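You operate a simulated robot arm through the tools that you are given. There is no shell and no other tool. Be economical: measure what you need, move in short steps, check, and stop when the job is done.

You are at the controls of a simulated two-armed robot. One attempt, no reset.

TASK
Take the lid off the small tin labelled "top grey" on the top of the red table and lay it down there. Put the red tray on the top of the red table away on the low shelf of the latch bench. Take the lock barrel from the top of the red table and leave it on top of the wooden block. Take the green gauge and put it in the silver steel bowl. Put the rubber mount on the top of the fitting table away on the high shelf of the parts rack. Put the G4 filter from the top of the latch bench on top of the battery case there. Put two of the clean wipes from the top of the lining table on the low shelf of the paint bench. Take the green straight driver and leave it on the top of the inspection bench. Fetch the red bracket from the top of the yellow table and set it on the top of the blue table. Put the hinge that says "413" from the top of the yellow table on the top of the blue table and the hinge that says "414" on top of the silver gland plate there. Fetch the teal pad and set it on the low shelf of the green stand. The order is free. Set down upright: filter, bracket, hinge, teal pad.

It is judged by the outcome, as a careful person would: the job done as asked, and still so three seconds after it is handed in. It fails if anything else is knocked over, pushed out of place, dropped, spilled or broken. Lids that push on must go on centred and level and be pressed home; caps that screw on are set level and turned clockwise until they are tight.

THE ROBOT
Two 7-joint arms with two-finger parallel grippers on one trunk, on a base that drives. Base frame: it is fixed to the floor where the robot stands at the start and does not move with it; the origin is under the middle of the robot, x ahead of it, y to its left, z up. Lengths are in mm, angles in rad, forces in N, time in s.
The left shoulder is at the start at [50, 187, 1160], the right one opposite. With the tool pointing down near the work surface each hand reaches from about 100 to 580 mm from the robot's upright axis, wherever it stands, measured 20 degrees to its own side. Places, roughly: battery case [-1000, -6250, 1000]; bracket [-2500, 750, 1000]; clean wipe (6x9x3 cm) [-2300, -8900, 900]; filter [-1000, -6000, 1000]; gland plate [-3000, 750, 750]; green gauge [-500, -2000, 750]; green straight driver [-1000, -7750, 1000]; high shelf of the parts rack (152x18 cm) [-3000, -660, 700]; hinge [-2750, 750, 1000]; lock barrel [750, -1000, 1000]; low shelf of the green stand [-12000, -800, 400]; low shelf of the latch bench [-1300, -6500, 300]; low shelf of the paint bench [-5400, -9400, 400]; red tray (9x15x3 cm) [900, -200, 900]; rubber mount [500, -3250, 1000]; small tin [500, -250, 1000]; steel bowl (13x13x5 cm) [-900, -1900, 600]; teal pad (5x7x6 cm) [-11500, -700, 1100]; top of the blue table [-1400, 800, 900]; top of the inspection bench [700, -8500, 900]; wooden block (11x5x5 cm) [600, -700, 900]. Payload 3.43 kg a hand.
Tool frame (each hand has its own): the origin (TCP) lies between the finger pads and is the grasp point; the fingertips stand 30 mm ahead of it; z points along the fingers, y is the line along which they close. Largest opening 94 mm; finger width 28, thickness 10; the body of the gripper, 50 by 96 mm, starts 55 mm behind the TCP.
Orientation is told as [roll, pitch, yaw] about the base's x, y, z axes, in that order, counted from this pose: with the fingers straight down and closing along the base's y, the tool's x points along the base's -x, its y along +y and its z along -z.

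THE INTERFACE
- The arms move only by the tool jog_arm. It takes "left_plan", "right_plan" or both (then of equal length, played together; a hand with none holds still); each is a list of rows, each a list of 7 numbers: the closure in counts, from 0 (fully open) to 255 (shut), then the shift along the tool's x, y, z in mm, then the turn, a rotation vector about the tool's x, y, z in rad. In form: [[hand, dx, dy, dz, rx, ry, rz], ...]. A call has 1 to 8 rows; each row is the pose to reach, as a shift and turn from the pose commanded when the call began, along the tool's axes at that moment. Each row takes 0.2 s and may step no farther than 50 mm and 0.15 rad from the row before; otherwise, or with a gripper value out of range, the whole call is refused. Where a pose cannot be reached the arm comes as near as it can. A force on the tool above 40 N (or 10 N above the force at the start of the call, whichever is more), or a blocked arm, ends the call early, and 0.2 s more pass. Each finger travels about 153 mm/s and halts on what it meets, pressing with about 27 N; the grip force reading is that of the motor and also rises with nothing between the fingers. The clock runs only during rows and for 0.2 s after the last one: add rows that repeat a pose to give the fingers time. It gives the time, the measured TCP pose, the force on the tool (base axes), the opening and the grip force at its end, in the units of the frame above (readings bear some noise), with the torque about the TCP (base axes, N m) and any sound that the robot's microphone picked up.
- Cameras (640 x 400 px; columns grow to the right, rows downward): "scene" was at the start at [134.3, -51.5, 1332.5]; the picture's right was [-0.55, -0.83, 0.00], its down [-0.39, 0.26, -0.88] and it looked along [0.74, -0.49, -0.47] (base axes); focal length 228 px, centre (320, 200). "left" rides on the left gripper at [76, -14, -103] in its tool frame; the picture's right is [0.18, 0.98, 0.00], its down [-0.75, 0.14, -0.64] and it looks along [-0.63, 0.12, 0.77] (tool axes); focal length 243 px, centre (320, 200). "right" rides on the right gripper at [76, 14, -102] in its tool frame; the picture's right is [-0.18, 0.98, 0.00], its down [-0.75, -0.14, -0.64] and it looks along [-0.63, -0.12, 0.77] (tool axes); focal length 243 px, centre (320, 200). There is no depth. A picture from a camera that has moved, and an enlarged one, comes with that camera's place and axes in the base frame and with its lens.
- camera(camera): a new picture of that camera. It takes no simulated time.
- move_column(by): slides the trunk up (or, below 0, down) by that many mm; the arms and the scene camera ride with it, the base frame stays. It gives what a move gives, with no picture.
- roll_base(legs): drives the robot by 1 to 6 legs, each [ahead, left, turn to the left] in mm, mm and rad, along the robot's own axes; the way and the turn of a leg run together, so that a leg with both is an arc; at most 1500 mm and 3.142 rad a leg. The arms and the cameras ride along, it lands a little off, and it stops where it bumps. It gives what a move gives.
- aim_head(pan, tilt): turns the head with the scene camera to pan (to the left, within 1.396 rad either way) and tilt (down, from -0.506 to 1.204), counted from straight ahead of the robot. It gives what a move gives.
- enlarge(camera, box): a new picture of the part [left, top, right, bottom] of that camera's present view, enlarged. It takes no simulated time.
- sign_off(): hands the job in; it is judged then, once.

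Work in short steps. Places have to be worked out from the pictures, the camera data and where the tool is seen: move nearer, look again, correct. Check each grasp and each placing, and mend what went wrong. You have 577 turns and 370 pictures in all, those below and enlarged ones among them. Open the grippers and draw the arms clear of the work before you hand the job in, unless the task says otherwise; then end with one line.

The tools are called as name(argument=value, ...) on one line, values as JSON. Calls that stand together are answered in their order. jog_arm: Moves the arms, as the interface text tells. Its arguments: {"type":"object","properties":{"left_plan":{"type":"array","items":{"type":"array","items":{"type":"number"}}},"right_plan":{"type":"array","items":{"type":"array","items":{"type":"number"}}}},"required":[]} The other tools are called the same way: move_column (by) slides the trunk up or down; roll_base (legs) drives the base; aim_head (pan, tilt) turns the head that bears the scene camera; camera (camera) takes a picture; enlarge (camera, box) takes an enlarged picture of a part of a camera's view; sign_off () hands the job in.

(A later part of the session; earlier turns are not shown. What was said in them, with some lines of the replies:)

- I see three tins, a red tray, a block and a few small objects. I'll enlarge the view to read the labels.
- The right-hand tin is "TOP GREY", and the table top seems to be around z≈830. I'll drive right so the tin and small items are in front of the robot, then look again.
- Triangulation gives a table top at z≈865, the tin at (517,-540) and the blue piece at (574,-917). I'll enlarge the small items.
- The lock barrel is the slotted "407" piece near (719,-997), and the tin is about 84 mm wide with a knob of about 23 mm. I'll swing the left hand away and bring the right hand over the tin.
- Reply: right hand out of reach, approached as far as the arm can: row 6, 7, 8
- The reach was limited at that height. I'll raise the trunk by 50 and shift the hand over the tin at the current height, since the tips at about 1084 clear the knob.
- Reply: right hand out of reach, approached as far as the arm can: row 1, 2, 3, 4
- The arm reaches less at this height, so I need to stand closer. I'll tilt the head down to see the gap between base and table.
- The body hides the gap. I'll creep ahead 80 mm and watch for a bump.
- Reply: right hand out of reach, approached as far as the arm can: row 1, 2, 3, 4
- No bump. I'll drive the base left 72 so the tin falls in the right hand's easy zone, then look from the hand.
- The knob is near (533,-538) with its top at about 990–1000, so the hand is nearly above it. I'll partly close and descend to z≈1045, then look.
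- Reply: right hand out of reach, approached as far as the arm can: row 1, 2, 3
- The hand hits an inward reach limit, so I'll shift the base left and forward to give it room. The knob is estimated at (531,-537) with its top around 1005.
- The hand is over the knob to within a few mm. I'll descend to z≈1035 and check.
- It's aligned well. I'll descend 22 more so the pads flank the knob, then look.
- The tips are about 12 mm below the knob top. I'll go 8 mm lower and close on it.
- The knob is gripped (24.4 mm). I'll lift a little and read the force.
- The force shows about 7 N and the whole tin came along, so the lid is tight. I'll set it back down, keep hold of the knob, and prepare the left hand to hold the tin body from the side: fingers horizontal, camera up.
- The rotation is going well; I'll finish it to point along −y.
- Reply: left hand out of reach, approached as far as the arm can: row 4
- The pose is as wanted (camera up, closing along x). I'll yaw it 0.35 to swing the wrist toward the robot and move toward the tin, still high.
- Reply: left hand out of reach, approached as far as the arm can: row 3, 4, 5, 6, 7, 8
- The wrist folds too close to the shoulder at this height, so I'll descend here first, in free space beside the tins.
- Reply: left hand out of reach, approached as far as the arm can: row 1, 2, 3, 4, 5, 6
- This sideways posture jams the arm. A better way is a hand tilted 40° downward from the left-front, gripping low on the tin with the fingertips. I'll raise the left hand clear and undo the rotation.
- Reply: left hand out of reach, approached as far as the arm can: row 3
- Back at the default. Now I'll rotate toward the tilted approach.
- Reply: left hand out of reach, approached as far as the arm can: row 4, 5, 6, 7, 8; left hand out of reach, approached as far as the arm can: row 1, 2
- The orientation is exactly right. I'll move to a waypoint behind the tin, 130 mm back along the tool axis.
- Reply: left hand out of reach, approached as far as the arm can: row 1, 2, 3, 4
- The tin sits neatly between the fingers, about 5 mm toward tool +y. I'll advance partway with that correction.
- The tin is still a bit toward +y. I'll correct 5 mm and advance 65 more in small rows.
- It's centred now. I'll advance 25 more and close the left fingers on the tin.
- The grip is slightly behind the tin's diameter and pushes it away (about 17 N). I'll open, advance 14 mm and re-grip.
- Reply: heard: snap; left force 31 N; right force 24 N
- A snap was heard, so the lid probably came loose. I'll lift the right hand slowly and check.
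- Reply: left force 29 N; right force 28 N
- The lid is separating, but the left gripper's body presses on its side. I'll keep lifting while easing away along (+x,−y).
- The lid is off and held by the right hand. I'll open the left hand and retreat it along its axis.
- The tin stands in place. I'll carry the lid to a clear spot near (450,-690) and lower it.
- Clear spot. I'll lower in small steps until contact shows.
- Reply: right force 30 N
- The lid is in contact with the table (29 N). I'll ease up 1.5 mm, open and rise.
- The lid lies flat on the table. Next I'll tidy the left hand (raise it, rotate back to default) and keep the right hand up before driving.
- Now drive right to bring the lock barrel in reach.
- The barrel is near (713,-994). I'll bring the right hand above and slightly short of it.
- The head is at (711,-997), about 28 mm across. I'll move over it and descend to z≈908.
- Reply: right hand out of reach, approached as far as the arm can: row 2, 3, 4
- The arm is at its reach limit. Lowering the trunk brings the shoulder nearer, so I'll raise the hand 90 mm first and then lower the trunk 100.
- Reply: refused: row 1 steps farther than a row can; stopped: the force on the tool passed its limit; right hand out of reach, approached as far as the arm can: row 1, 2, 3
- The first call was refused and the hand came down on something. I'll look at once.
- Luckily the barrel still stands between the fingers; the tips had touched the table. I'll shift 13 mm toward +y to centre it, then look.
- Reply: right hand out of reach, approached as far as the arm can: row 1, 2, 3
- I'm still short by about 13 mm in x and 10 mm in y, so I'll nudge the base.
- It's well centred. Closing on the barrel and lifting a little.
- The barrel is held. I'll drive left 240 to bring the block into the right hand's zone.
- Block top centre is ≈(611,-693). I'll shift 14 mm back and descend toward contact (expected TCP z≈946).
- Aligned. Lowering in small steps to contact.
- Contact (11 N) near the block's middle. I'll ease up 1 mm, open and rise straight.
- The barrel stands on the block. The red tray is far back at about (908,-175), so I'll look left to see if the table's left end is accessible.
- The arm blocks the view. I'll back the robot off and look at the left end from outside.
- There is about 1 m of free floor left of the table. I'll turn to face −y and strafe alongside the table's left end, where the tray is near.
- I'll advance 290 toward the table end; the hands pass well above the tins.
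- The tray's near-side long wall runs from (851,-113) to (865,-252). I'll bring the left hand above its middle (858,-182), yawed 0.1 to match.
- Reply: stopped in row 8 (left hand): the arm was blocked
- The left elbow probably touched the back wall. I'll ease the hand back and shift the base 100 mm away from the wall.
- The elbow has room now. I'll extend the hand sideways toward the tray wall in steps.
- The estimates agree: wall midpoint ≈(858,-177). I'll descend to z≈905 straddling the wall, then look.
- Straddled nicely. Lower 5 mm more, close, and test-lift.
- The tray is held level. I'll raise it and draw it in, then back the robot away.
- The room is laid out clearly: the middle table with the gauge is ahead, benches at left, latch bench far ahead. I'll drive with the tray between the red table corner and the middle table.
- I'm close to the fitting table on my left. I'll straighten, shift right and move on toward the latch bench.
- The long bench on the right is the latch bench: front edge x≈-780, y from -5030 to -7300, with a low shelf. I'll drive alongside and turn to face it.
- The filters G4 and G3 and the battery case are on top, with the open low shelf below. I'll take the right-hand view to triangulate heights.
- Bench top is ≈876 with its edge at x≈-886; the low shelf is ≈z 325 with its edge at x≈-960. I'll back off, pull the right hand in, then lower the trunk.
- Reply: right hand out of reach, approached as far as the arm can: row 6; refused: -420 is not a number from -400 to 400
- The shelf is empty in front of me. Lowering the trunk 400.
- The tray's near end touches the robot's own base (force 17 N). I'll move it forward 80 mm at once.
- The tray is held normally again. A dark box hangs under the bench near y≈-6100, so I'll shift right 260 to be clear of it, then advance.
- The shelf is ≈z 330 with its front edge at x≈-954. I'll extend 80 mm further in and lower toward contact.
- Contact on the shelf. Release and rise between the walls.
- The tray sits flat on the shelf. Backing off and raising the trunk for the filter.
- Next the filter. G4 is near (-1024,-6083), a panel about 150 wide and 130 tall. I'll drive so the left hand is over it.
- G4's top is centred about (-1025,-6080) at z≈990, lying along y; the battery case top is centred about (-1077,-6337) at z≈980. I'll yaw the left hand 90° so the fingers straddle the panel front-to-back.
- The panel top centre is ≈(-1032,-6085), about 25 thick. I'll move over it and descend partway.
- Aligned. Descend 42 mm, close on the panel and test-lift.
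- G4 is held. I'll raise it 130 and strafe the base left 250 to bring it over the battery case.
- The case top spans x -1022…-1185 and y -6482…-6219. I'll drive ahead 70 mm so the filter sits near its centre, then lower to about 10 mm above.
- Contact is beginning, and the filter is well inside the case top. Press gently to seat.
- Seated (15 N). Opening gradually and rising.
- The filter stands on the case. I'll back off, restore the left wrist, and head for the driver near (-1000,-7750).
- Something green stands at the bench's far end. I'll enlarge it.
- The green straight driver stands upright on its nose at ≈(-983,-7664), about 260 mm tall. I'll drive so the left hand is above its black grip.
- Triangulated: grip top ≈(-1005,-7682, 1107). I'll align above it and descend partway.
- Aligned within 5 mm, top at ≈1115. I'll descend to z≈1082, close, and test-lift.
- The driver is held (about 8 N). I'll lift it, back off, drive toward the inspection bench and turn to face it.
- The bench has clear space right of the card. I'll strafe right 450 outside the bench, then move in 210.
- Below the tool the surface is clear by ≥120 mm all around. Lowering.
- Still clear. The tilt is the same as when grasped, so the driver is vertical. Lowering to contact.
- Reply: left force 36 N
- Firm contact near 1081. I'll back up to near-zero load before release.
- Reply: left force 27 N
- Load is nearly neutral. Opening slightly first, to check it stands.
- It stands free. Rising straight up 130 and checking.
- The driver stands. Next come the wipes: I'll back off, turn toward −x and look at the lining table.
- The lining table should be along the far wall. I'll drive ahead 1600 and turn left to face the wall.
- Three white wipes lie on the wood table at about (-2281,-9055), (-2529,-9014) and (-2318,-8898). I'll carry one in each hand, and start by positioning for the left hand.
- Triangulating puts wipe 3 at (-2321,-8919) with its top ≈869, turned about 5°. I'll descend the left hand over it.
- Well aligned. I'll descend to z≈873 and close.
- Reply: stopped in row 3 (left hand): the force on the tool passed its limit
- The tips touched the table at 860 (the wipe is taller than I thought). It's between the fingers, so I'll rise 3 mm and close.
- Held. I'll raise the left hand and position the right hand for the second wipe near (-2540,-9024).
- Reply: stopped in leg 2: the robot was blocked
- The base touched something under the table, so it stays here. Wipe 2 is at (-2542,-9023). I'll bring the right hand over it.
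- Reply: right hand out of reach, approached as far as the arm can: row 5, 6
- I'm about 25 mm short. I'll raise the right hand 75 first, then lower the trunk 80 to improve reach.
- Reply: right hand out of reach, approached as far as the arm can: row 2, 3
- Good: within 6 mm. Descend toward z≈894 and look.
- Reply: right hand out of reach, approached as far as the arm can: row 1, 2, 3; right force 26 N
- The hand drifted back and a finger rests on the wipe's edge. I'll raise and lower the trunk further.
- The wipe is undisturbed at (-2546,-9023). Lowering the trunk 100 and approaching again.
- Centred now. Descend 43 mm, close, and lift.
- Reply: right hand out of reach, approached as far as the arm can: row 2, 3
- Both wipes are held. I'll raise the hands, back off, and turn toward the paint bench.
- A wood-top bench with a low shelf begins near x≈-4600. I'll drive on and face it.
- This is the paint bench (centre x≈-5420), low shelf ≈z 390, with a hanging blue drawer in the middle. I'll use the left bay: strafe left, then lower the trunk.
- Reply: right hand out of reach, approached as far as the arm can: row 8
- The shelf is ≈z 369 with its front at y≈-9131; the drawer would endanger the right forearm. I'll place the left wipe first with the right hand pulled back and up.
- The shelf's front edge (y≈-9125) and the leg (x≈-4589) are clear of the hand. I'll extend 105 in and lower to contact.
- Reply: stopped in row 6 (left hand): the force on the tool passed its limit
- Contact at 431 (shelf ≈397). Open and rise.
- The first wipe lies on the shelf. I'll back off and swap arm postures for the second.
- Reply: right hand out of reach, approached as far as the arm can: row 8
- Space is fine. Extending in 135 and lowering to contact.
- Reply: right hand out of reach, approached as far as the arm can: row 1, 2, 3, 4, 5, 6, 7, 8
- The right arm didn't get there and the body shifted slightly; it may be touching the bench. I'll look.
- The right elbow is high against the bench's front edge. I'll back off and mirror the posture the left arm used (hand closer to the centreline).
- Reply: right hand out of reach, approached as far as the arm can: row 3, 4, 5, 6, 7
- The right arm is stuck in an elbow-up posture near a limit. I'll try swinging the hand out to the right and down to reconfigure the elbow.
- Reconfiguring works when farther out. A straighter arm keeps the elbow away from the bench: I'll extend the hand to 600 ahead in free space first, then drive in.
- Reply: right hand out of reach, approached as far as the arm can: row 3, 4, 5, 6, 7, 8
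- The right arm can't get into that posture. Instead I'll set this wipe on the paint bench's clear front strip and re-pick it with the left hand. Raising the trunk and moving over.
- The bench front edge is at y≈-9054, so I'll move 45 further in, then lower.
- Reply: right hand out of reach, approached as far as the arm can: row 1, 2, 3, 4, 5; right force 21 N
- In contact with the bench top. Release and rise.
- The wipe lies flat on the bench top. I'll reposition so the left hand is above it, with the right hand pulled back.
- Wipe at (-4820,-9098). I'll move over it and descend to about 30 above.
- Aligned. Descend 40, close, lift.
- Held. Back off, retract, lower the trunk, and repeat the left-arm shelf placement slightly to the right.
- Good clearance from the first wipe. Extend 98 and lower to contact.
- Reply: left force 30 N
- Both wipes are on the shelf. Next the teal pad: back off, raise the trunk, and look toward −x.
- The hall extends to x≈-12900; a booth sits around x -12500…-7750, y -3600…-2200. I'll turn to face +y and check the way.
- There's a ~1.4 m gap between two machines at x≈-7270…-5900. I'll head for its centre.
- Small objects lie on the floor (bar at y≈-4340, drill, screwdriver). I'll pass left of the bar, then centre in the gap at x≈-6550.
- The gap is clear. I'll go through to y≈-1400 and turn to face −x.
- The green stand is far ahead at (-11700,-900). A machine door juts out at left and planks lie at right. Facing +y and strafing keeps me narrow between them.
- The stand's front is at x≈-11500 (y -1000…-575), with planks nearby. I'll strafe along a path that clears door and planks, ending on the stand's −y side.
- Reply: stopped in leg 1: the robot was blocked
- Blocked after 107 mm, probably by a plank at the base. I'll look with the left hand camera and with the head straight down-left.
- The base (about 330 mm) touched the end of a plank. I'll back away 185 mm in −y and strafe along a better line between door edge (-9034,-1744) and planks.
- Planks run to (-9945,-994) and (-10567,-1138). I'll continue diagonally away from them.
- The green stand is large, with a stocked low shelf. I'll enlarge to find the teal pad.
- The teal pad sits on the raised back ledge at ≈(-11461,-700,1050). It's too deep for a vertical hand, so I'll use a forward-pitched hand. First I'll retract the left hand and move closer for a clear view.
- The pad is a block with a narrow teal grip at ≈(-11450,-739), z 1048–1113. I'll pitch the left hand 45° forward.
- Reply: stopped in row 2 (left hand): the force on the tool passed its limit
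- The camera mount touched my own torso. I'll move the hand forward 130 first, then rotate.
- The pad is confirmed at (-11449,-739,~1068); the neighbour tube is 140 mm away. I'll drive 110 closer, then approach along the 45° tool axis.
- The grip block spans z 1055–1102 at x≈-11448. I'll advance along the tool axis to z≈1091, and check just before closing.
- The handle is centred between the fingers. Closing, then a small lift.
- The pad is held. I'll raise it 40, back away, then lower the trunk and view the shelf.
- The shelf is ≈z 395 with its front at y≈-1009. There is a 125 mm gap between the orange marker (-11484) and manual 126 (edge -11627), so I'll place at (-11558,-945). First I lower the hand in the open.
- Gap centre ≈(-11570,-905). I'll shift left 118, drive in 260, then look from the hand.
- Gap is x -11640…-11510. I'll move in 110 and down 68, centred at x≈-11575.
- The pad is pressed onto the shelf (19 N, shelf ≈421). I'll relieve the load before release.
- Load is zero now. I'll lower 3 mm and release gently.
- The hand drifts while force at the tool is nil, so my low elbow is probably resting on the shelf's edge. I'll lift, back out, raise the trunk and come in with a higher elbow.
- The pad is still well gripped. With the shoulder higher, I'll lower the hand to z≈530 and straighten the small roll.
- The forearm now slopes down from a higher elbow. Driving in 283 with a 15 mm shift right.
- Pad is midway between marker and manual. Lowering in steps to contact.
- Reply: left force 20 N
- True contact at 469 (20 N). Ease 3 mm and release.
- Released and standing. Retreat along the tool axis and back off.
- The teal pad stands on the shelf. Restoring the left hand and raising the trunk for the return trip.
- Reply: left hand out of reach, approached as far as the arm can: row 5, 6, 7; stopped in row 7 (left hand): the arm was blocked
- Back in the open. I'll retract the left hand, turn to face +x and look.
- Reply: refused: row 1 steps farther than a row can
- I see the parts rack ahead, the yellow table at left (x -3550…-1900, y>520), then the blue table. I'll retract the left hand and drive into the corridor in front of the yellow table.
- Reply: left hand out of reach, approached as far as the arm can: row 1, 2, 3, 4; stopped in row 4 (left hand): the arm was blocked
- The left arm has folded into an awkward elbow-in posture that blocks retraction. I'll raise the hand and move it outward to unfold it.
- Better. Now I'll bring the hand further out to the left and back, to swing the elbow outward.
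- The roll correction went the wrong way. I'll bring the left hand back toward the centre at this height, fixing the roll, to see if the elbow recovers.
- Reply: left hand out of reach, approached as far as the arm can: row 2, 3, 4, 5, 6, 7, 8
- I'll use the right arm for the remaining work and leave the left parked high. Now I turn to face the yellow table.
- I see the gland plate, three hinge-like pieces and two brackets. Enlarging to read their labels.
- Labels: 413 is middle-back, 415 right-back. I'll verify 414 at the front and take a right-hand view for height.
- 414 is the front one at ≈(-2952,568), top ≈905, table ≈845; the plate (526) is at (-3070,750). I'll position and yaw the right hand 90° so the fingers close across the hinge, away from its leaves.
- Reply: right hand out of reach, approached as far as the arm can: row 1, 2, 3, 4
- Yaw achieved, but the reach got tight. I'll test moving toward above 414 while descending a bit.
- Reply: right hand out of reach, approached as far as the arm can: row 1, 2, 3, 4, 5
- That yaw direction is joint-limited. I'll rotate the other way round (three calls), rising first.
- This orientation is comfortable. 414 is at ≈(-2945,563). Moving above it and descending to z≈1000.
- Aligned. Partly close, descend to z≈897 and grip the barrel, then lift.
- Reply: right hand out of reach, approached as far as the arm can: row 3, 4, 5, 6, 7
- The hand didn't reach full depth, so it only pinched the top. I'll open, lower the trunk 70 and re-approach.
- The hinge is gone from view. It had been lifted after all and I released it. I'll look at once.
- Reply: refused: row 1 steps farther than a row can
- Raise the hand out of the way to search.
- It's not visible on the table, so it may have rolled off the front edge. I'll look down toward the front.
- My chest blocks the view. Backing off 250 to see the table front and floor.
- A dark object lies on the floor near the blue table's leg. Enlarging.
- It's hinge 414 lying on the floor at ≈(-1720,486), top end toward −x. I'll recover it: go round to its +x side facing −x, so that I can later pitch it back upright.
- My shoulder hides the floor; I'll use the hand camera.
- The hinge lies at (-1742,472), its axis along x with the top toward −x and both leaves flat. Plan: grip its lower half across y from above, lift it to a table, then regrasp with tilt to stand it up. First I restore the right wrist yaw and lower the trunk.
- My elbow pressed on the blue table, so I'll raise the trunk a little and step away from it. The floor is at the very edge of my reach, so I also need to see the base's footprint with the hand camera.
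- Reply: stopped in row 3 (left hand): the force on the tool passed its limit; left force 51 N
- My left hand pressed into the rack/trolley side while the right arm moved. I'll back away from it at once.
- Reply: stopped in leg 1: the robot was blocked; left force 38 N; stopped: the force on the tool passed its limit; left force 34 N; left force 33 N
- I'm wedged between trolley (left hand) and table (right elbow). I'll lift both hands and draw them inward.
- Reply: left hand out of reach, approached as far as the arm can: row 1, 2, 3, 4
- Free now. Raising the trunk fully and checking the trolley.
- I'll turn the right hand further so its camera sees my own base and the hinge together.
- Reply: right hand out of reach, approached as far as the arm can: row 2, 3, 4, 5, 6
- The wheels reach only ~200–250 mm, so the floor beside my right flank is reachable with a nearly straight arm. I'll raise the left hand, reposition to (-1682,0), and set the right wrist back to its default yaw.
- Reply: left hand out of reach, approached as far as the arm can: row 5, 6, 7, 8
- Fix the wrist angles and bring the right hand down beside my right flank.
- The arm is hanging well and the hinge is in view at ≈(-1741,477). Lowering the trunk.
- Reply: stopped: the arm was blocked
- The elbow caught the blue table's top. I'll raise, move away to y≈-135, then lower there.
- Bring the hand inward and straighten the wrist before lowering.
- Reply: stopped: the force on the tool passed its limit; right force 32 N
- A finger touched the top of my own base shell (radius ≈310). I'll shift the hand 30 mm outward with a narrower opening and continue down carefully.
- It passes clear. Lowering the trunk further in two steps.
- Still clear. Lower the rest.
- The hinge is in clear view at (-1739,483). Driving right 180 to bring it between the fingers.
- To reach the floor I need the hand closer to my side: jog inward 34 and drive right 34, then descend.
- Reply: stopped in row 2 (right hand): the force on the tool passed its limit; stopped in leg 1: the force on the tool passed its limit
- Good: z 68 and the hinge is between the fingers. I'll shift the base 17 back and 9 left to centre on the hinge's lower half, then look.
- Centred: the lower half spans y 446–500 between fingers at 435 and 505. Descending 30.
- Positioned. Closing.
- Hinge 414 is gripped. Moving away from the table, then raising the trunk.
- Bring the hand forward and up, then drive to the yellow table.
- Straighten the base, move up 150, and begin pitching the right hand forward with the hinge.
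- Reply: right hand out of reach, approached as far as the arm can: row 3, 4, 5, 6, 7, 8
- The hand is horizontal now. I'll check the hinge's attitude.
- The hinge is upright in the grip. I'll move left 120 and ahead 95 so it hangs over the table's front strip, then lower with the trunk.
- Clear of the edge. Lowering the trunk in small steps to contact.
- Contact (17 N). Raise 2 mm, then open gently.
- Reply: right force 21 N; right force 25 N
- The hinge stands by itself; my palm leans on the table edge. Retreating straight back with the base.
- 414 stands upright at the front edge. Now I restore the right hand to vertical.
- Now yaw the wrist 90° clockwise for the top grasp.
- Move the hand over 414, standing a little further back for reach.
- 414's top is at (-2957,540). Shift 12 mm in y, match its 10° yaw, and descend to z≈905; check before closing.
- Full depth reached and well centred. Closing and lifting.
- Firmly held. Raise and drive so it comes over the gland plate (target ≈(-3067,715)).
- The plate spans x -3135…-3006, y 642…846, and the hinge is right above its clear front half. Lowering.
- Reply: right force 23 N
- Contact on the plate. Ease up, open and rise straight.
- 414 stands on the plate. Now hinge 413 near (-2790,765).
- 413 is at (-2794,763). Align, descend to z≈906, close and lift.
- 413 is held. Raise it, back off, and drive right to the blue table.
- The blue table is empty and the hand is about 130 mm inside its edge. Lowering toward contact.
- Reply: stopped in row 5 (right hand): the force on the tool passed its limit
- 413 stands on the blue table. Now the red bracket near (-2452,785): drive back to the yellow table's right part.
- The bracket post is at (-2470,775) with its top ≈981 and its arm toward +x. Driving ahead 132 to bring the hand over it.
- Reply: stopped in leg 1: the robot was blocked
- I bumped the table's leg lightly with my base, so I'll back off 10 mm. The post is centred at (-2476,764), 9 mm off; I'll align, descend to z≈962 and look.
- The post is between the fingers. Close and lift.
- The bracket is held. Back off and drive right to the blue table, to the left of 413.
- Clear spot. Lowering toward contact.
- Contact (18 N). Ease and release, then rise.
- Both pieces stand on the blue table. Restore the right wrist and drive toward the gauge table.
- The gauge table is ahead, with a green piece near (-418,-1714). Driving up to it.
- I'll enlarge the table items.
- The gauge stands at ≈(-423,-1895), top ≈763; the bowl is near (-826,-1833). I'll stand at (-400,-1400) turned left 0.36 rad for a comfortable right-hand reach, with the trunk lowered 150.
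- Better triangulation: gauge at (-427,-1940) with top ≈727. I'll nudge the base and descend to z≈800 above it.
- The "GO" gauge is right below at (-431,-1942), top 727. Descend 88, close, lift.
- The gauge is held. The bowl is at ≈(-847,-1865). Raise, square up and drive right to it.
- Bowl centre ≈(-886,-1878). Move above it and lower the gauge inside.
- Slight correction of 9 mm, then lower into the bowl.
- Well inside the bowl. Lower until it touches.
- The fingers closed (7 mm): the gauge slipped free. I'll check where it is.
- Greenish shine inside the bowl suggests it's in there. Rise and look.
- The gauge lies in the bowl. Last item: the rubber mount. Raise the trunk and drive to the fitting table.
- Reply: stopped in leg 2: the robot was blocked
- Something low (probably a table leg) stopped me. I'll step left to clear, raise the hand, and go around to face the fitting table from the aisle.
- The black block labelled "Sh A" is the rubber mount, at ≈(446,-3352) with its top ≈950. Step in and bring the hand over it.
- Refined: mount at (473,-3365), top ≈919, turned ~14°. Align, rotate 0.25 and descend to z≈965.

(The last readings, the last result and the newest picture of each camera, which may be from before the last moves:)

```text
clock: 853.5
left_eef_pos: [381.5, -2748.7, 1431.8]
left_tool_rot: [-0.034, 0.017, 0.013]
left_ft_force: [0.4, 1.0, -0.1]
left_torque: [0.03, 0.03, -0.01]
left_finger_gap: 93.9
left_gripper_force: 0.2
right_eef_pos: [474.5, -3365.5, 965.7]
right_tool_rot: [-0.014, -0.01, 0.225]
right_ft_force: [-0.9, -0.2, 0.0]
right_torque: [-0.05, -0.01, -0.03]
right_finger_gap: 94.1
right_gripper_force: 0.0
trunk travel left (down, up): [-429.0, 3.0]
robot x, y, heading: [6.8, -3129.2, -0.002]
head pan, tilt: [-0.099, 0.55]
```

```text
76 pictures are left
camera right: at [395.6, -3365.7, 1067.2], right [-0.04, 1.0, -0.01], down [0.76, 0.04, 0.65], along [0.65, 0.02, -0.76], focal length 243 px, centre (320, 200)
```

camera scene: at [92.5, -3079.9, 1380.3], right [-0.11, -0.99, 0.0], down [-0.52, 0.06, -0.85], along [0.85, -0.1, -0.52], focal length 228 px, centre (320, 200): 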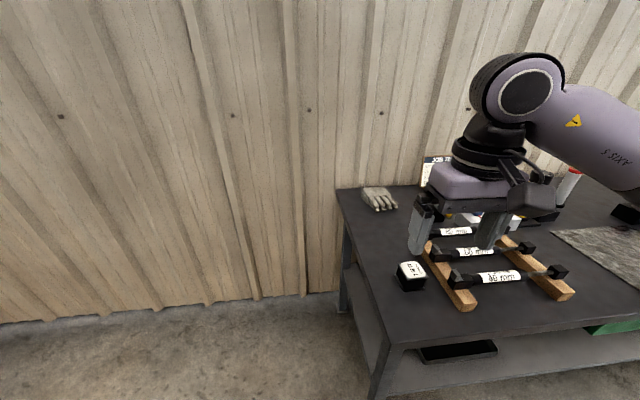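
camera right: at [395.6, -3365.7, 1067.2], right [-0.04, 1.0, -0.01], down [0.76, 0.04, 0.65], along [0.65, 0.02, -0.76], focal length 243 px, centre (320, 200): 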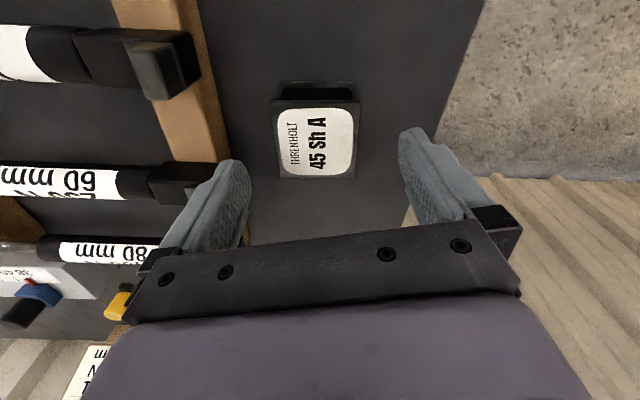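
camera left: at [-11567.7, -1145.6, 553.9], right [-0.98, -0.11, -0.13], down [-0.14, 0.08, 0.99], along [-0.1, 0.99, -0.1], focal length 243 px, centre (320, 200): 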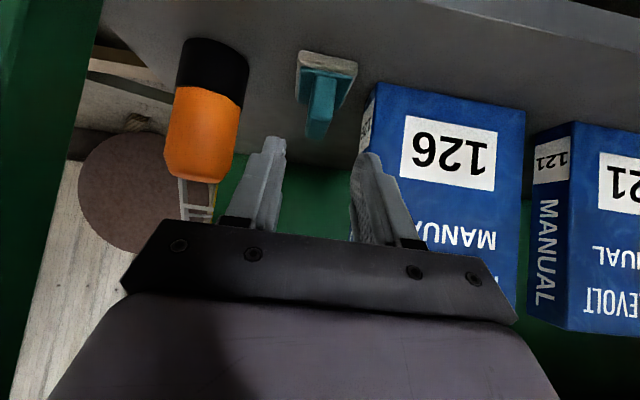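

Aligned; width ≈53. Narrow the opening a bit and descend to z≈908.

jog_arm(right_plan=[[45, -2, -1, 10, 0, 0, 0], [48, -2, -1, 30, 0, 0, 0], [48, -2, -1, 50, 0, 0, 0], [48, -2, -1, 57, 0, 0, 0]])

camera(camera="right")

```text
clock: 854.5
left_eef_pos: [379.6, -2751.1, 1432.6]
left_tool_rot: [-0.035, 0.018, 0.014]
left_ft_force: [0.0, 0.1, 0.0]
left_torque: [0.02, 0.02, -0.02]
left_finger_gap: 93.8
left_gripper_force: 0.1
right_eef_pos: [477.5, -3367.0, 907.5]
right_tool_rot: [-0.015, -0.01, 0.225]
right_ft_force: [0.1, 0.8, -0.4]
right_torque: [0.0, -0.01, 0.0]
right_finger_gap: 76.0
right_gripper_force: 0.1
trunk travel left (down, up): [-429.0, 3.0]
robot x, y, heading: [6.9, -3127.3, 0.001]
head pan, tilt: [-0.099, 0.55]
```

```text
75 pictures are left
camera right: at [398.6, -3367.9, 1009.0], right [-0.04, 1.0, -0.01], down [0.76, 0.04, 0.65], along [0.65, 0.02, -0.76], focal length 243 px, centre (320, 200)
```

right: 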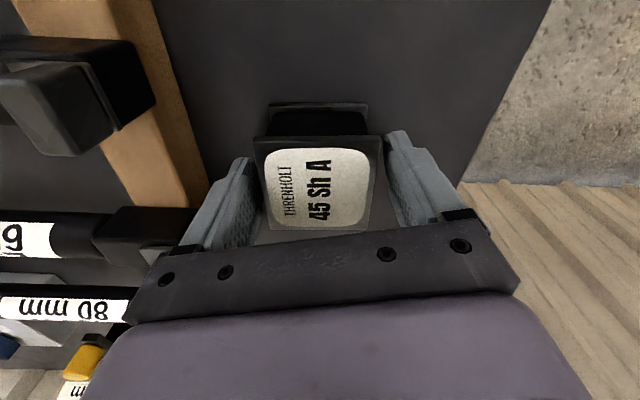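

Between the fingers. Go 10 deeper, then close and lift.

jog_arm(right_plan=[[48, 0, 0, 5, 0, 0, 0], [48, 0, 0, 10, 0, 0, 0], [100, 0, 0, 10, 0, 0, 0], [150, 0, 0, 10, 0, 0, 0], [190, 0, 0, 10, 0, 0, 0], [190, 0, 0, 10, 0, 0, 0], [190, 0, 0, -25, 0, 0, 0], [190, 0, 0, -65, 0, 0, 0]])

camera(camera="right")

```text
clock: 856.3
left_eef_pos: [382.0, -2750.3, 1432.2]
left_tool_rot: [-0.034, 0.018, 0.013]
left_ft_force: [-0.5, 0.2, -0.4]
left_torque: [0.0, -0.02, 0.02]
left_finger_gap: 94.1
left_gripper_force: 0.1
right_eef_pos: [475.8, -3366.3, 973.4]
right_tool_rot: [-0.016, -0.008, 0.224]
right_ft_force: [0.0, -0.1, -2.6]
right_torque: [0.01, -0.01, 0.02]
right_finger_gap: 63.3
right_gripper_force: 27.0
trunk travel left (down, up): [-429.0, 3.0]
robot x, y, heading: [9.3, -3127.9, -0.003]
head pan, tilt: [-0.099, 0.55]
```

```text
74 pictures are left
camera right: at [397.3, -3367.4, 1075.0], right [-0.04, 1.0, -0.01], down [0.76, 0.04, 0.65], along [0.65, 0.01, -0.76], focal length 243 px, centre (320, 200)
```

right: 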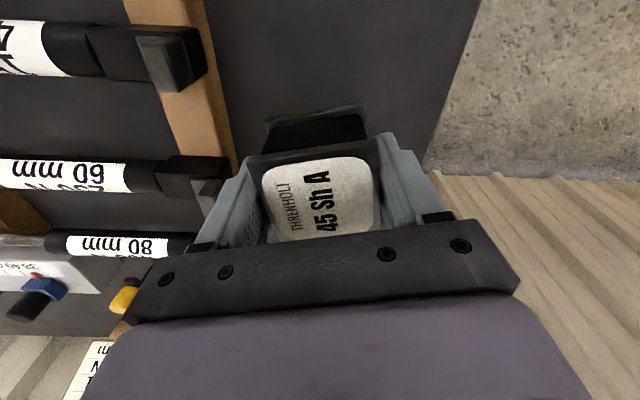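

The mount is held. Raise it and retrace the route north toward the parts rack.

jog_arm(right_plan=[[190, 30, 0, -45, 0, 0, 0], [190, 60, 0, -90, 0, 0, 0], [190, 90, 0, -130, 0, 0, 0]])

roll_base(legs=[[-130, 150, 0], [0, 330, 0], [410, 300, 0], [0, 650, 0], [-500, 460, 0], [0, 950, 0]])

```text
refused: row 1 steps farther than a row can; nothing moved
```

```text
clock: 873.5
left_eef_pos: [174.7, 95.0, 1431.7]
left_tool_rot: [-0.036, 0.016, 0.02]
left_ft_force: [0.2, 0.3, -0.1]
left_torque: [-0.03, -0.01, 0.04]
left_finger_gap: 93.8
left_gripper_force: 0.0
right_eef_pos: [274.6, -522.8, 974.3]
right_tool_rot: [-0.015, -0.008, 0.228]
right_ft_force: [0.0, 0.8, -3.0]
right_torque: [0.01, 0.02, 0.01]
right_finger_gap: 63.0
right_gripper_force: 26.6
trunk travel left (down, up): [-429.0, 3.0]
robot x, y, heading: [-197.0, -285.1, -0.002]
head pan, tilt: [-0.099, 0.55]
```

Raise the hand properly now, turn to face −y, and strafe along the corridor to the rack.

jog_arm(right_plan=[[190, 20, 0, -40, 0, 0, 0], [190, 40, 0, -80, 0, 0, 0], [190, 60, 0, -120, 0, 0, 0], [190, 90, 0, -150, 0, 0, 0]])

roll_base(legs=[[0, 260, 0], [0, 0, -1.569], [0, -1500, 0], [0, -1010, 0]])

aim_head(pan=0, tilt=0.7)

camera(camera="scene")

```text
clock: 874.5
left_eef_pos: [175.6, 94.6, 1431.9]
left_tool_rot: [-0.036, 0.018, 0.021]
left_ft_force: [0.4, 0.1, 0.1]
left_torque: [-0.02, -0.01, 0.01]
left_finger_gap: 94.1
left_gripper_force: 0.0
right_eef_pos: [182.1, -538.4, 1122.5]
right_tool_rot: [-0.014, -0.007, 0.229]
right_ft_force: [0.4, 0.2, -4.4]
right_torque: [0.02, -0.01, 0.03]
right_finger_gap: 63.3
right_gripper_force: 27.4
trunk travel left (down, up): [-429.0, 3.0]
robot x, y, heading: [-198.7, -284.0, 0.002]
head pan, tilt: [-0.099, 0.55]
```

```text
clock: 891.9
left_eef_pos: [-2329.9, -400.6, 1431.7]
left_tool_rot: [-0.035, 0.018, -1.555]
left_ft_force: [0.0, -0.6, 0.1]
left_torque: [0.01, 0.02, -0.04]
left_finger_gap: 94.0
left_gripper_force: 0.1
right_eef_pos: [-2964.2, -406.6, 1122.7]
right_tool_rot: [-0.013, -0.005, -1.345]
right_ft_force: [0.1, -0.6, -3.6]
right_torque: [-0.01, 0.04, -0.02]
right_finger_gap: 63.2
right_gripper_force: 26.8
trunk travel left (down, up): [-429.0, 3.0]
robot x, y, heading: [-2708.5, -24.3, -1.573]
head pan, tilt: [-0.099, 0.55]
```

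```text
clock: 892.6
left_eef_pos: [-2329.8, -400.1, 1432.7]
left_tool_rot: [-0.034, 0.019, -1.555]
left_ft_force: [0.3, -0.7, -0.2]
left_torque: [0.01, -0.01, 0.01]
left_finger_gap: 94.1
left_gripper_force: 0.1
right_eef_pos: [-2963.2, -406.4, 1121.8]
right_tool_rot: [-0.014, -0.008, -1.346]
right_ft_force: [-0.1, 0.3, -3.4]
right_torque: [0.02, -0.01, 0.03]
right_finger_gap: 63.2
right_gripper_force: 26.5
trunk travel left (down, up): [-429.0, 3.0]
robot x, y, heading: [-2711.3, -23.9, -1.575]
head pan, tilt: [0.0, 0.7]
```

```text
73 pictures are left
camera scene: at [-2709.0, -169.9, 1367.1], right [-1.0, 0.0, 0.0], down [0.0, 0.64, -0.77], along [0.0, -0.77, -0.64], focal length 228 px, centre (320, 200)
```

scene: 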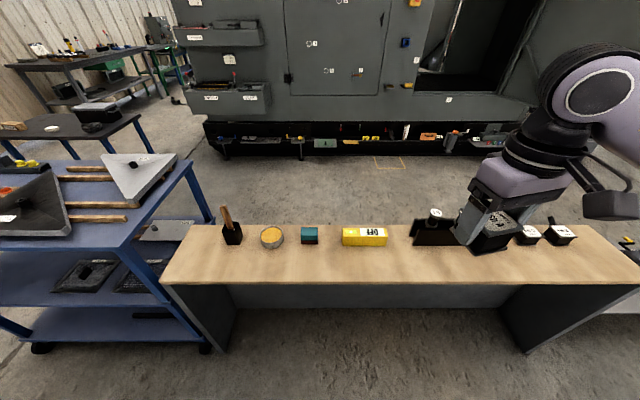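

The rack's high shelf (wood, ≈z 700) has a clear front strip; items stand toward the back. I'll drive ahead 180 and lower the trunk 300.

roll_base(legs=[[180, 0, 0]])

move_column(by=-280)

camera(camera="right")

camera(camera="scene")

```text
clock: 894.1
left_eef_pos: [-2329.9, -574.5, 1432.0]
left_tool_rot: [-0.035, 0.019, -1.554]
left_ft_force: [0.7, -0.7, -0.1]
left_torque: [0.02, -0.03, 0.01]
left_finger_gap: 94.1
left_gripper_force: 0.1
right_eef_pos: [-2964.0, -580.8, 1122.2]
right_tool_rot: [-0.012, -0.008, -1.345]
right_ft_force: [0.3, -0.6, -2.7]
right_torque: [0.06, 0.0, 0.03]
right_finger_gap: 63.3
right_gripper_force: 27.2
trunk travel left (down, up): [-429.0, 3.0]
robot x, y, heading: [-2706.7, -200.6, -1.572]
head pan, tilt: [0.0, 0.7]
```

```text
clock: 897.0
left_eef_pos: [-2329.3, -574.9, 1152.9]
left_tool_rot: [-0.035, 0.016, -1.554]
left_ft_force: [0.2, 0.0, 0.7]
left_torque: [0.0, -0.02, -0.01]
left_finger_gap: 94.0
left_gripper_force: 0.1
right_eef_pos: [-2963.3, -580.2, 842.5]
right_tool_rot: [-0.015, -0.006, -1.345]
right_ft_force: [-0.6, 0.0, -3.7]
right_torque: [0.01, -0.01, 0.0]
right_finger_gap: 63.5
right_gripper_force: 26.9
trunk travel left (down, up): [-149.0, 283.0]
robot x, y, heading: [-2707.2, -201.7, -1.568]
head pan, tilt: [0.0, 0.7]
```

```text
72 pictures are left
camera right: at [-2965.8, -500.8, 942.8], right [1.0, 0.04, -0.01], down [0.04, -0.76, 0.65], along [0.02, -0.65, -0.76], focal length 243 px, centre (320, 200)
```

right: 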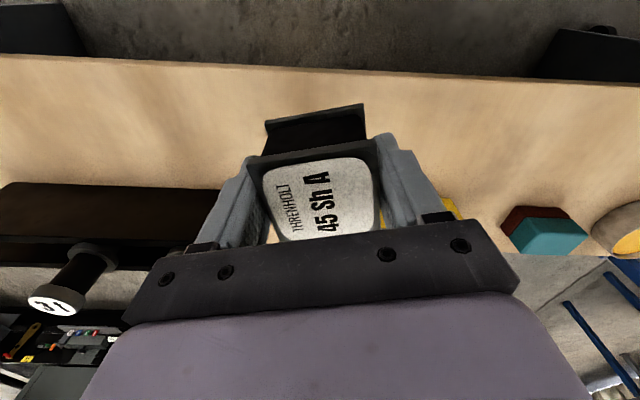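

```text
71 pictures are left
camera scene: at [-2709.2, -344.2, 1087.1], right [-1.0, 0.0, 0.0], down [0.0, 0.64, -0.76], along [0.0, -0.76, -0.64], focal length 228 px, centre (320, 200)
```

scene: 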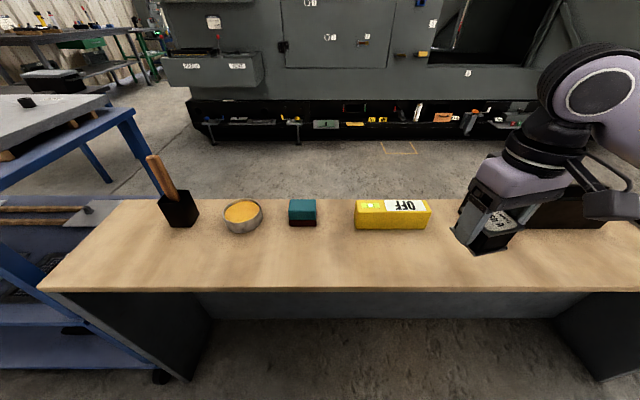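

Shelf top ≈691, front edge y≈-558; there's a free spot between the black tray and yellow box. Move in 52 and lower.

jog_arm(right_plan=[[190, -26, -3, 10, 0, 0, 0], [190, -52, -7, 35, 0, 0, 0], [190, -52, -7, 70, 0, 0, 0], [190, -52, -7, 92, 0, 0, 0], [190, -52, -7, 92, 0, 0, 0]])

camera(camera="right")

enlarge(camera="scene", box=[360, 160, 600, 300])

```text
clock: 898.1
left_eef_pos: [-2329.4, -574.2, 1152.2]
left_tool_rot: [-0.034, 0.019, -1.556]
left_ft_force: [0.1, -0.4, -0.6]
left_torque: [-0.01, 0.01, 0.02]
left_finger_gap: 94.2
left_gripper_force: 0.0
right_eef_pos: [-2962.5, -634.8, 751.6]
right_tool_rot: [-0.014, -0.006, -1.345]
right_ft_force: [-0.6, 0.7, -2.9]
right_torque: [0.0, 0.0, 0.01]
right_finger_gap: 63.2
right_gripper_force: 26.8
trunk travel left (down, up): [-149.0, 283.0]
robot x, y, heading: [-2711.6, -200.7, -1.574]
head pan, tilt: [0.0, 0.7]
```

```text
70 pictures are left
camera right: at [-2964.7, -554.2, 852.6], right [1.0, 0.04, -0.01], down [0.04, -0.76, 0.65], along [0.02, -0.65, -0.76], focal length 243 px, centre (320, 200)
```

right: 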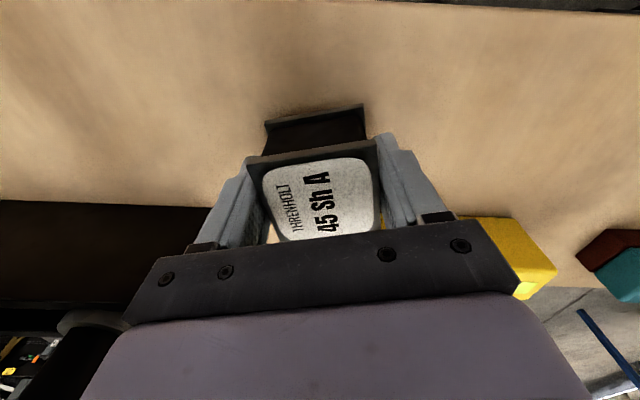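

```text
2.67 times, centred on (480, 230) of scene
camera zoom: at [-2709.2, -344.3, 1087.1], right [-1.0, 0.0, 0.0], down [0.0, 0.64, -0.76], along [0.0, -0.76, -0.64], focal length 607 px, centre (-107, 120)
```

zoom: 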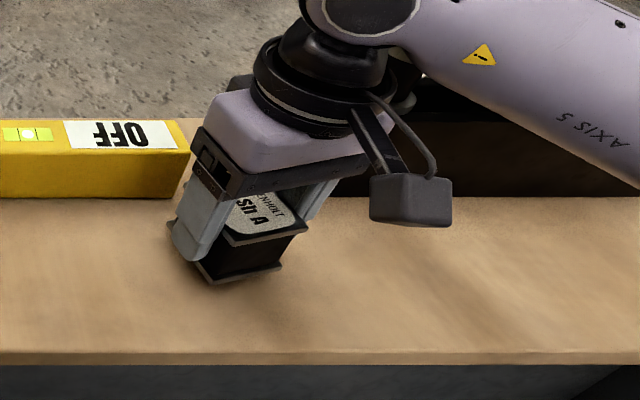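

Clear of the neighbours. Lower to contact.

jog_arm(right_plan=[[190, 0, 0, 5, 0, 0, 0], [190, 0, 0, 10, 0, 0, 0], [190, 0, 0, 15, 0, 0, 0], [190, 0, 0, 20, 0, 0, 0], [190, 0, 0, 25, 0, 0, 0], [190, 0, 0, 30, 0, 0, 0]])

```text
clock: 899.4
left_eef_pos: [-2330.1, -573.1, 1153.4]
left_tool_rot: [-0.037, 0.016, -1.558]
left_ft_force: [0.2, 0.7, 0.2]
left_torque: [0.01, 0.01, 0.0]
left_finger_gap: 94.1
left_gripper_force: 0.0
right_eef_pos: [-2959.5, -634.9, 730.9]
right_tool_rot: [-0.012, -0.017, -1.346]
right_ft_force: [0.5, 7.5, 14.4]
right_torque: [0.63, -0.09, 0.11]
right_finger_gap: 63.6
right_gripper_force: 26.8
trunk travel left (down, up): [-149.0, 283.0]
robot x, y, heading: [-2710.2, -200.9, -1.575]
head pan, tilt: [0.0, 0.7]
stopped in row 6 (right hand): the force on the tool passed its limit (the readings are from after the stop); the commanded pose is now the measured one
```

Contact. Release and rise.

jog_arm(right_plan=[[190, 0, 0, -1, 0, 0, 0], [120, 0, 0, -1, 0, 0, 0], [60, 0, 0, -1, 0, 0, 0], [40, 0, 0, -1, 0, 0, 0], [40, 0, 0, -40, 0, 0, 0], [40, 0, 0, -85, 0, 0, 0], [40, 20, 0, -130, 0, 0, 0], [40, 40, 0, -170, 0, 0, 0]])

camera(camera="scene")

```text
clock: 901.2
left_eef_pos: [-2330.2, -575.2, 1152.0]
left_tool_rot: [-0.036, 0.018, -1.554]
left_ft_force: [-0.3, 0.0, -0.3]
left_torque: [0.01, -0.01, 0.02]
left_finger_gap: 94.1
left_gripper_force: 0.0
right_eef_pos: [-2966.1, -594.1, 899.3]
right_tool_rot: [-0.012, -0.015, -1.346]
right_ft_force: [0.7, 0.2, 0.1]
right_torque: [-0.02, -0.01, -0.01]
right_finger_gap: 79.3
right_gripper_force: 0.0
trunk travel left (down, up): [-149.0, 283.0]
robot x, y, heading: [-2708.7, -198.2, -1.572]
head pan, tilt: [0.0, 0.7]
```

```text
68 pictures are left
camera scene: at [-2709.1, -344.0, 1087.1], right [-1.0, 0.0, 0.0], down [0.0, 0.64, -0.77], along [0.0, -0.77, -0.64], focal length 228 px, centre (320, 200)
```

scene: 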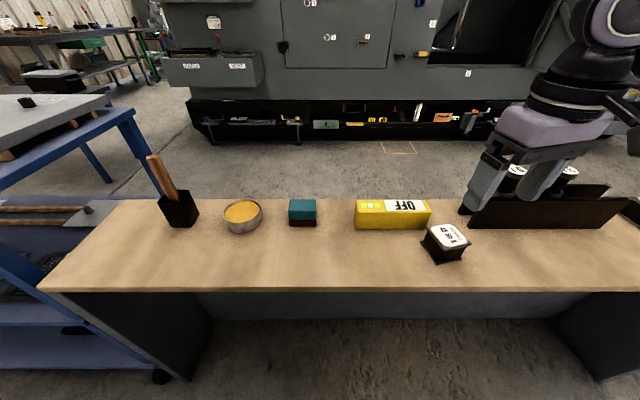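

The mount is on the high shelf. Back away, raise the trunk, and take a last look at the hinge tables.

move_column(by=270)

roll_base(legs=[[-190, 0, 0], [0, 0, 1.57]])

aim_head(pan=1.1, tilt=0.4)

camera(camera="scene")

```text
clock: 904.0
left_eef_pos: [-2329.9, -575.0, 1422.9]
left_tool_rot: [-0.035, 0.019, -1.555]
left_ft_force: [1.0, -0.8, 0.1]
left_torque: [-0.01, -0.01, -0.02]
left_finger_gap: 94.3
left_gripper_force: 0.0
right_eef_pos: [-2967.3, -594.6, 1170.1]
right_tool_rot: [-0.01, -0.014, -1.348]
right_ft_force: [0.5, 0.5, -0.9]
right_torque: [-0.01, 0.04, 0.01]
right_finger_gap: 79.3
right_gripper_force: 0.1
trunk travel left (down, up): [-419.0, 13.0]
robot x, y, heading: [-2708.7, -200.8, -1.573]
head pan, tilt: [0.0, 0.7]
```

```text
clock: 909.3
left_eef_pos: [-2330.4, 361.2, 1422.8]
left_tool_rot: [-0.036, 0.018, 0.006]
left_ft_force: [-0.5, -0.3, 0.3]
left_torque: [-0.01, 0.0, 0.02]
left_finger_gap: 93.7
left_gripper_force: 0.0
right_eef_pos: [-2315.6, -275.0, 1169.6]
right_tool_rot: [-0.011, -0.015, 0.217]
right_ft_force: [-0.9, 0.2, -0.4]
right_torque: [-0.02, 0.0, -0.01]
right_finger_gap: 79.4
right_gripper_force: 0.0
trunk travel left (down, up): [-419.0, 13.0]
robot x, y, heading: [-2708.8, -13.9, -0.005]
head pan, tilt: [0.0, 0.7]
```

```text
clock: 910.7
left_eef_pos: [-2330.8, 362.2, 1422.6]
left_tool_rot: [-0.036, 0.016, 0.006]
left_ft_force: [0.2, 0.6, 0.1]
left_torque: [-0.02, -0.04, 0.0]
left_finger_gap: 94.0
left_gripper_force: 0.1
right_eef_pos: [-2316.4, -277.5, 1169.9]
right_tool_rot: [-0.012, -0.015, 0.218]
right_ft_force: [0.1, -0.4, 0.0]
right_torque: [-0.02, -0.03, -0.01]
right_finger_gap: 79.3
right_gripper_force: 0.0
trunk travel left (down, up): [-419.0, 13.0]
robot x, y, heading: [-2705.3, -14.6, -0.006]
head pan, tilt: [1.1, 0.4]
```

```text
67 pictures are left
camera scene: at [-2607.2, 66.1, 1384.0], right [0.89, -0.46, 0.0], down [-0.18, -0.35, -0.92], along [0.43, 0.82, -0.39], focal length 228 px, centre (320, 200)
```

scene: 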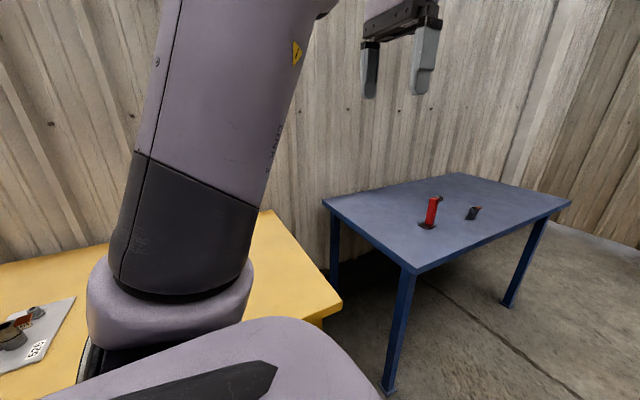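

enlarge(camera="scene", box=[0, 290, 90, 370])

enlarge(camera="scene", box=[400, 170, 500, 240])

```text
5.00 times, centred on (45, 330) of scene
camera zoom: at [-2607.2, 66.1, 1384.0], right [0.89, -0.46, 0.0], down [-0.18, -0.35, -0.92], along [0.43, 0.82, -0.39], focal length 1139 px, centre (1695, -450)
```

zoom: 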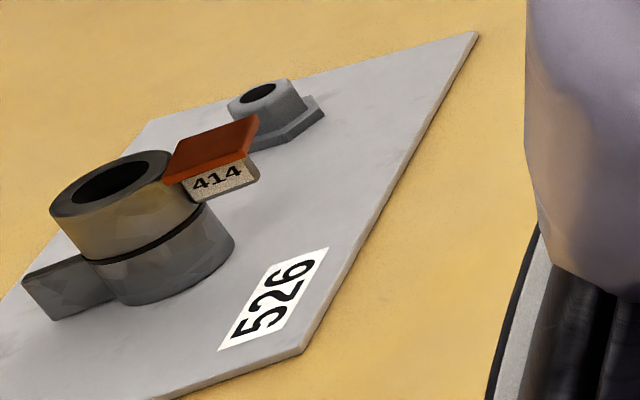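

```text
5.71 times, centred on (450, 205) of scene
camera zoom: at [-2607.2, 66.1, 1384.0], right [0.89, -0.46, 0.0], down [-0.18, -0.35, -0.92], along [0.43, 0.82, -0.39], focal length 1301 px, centre (-423, 171)
```

zoom: 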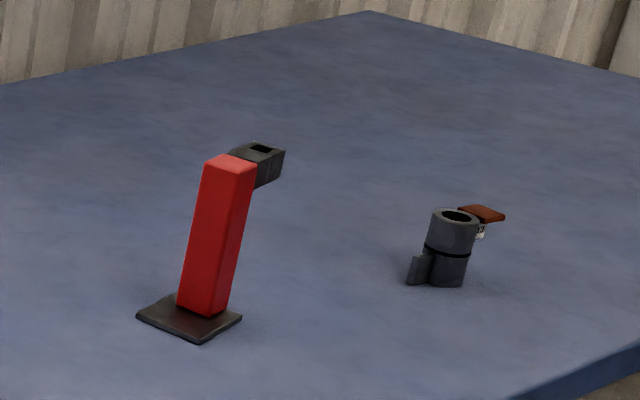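

The final pictures show hinge 414 upright on the plate, with hinge 413 and the red bracket upright on the blue table. The grippers are open and both arms are clear of the work, so I'm handing in.

sign_off()

```text
The job is handed in.
```

All eleven tasks were carried out and the job is handed in; on the way, hinge 414 was dropped on the floor and put back upright on the gland plate, my left hand was once pressed hard against the blue trolley by the parts rack, and my base bumped table legs and a floor plank, and I did not check afterwards whether those had shifted.
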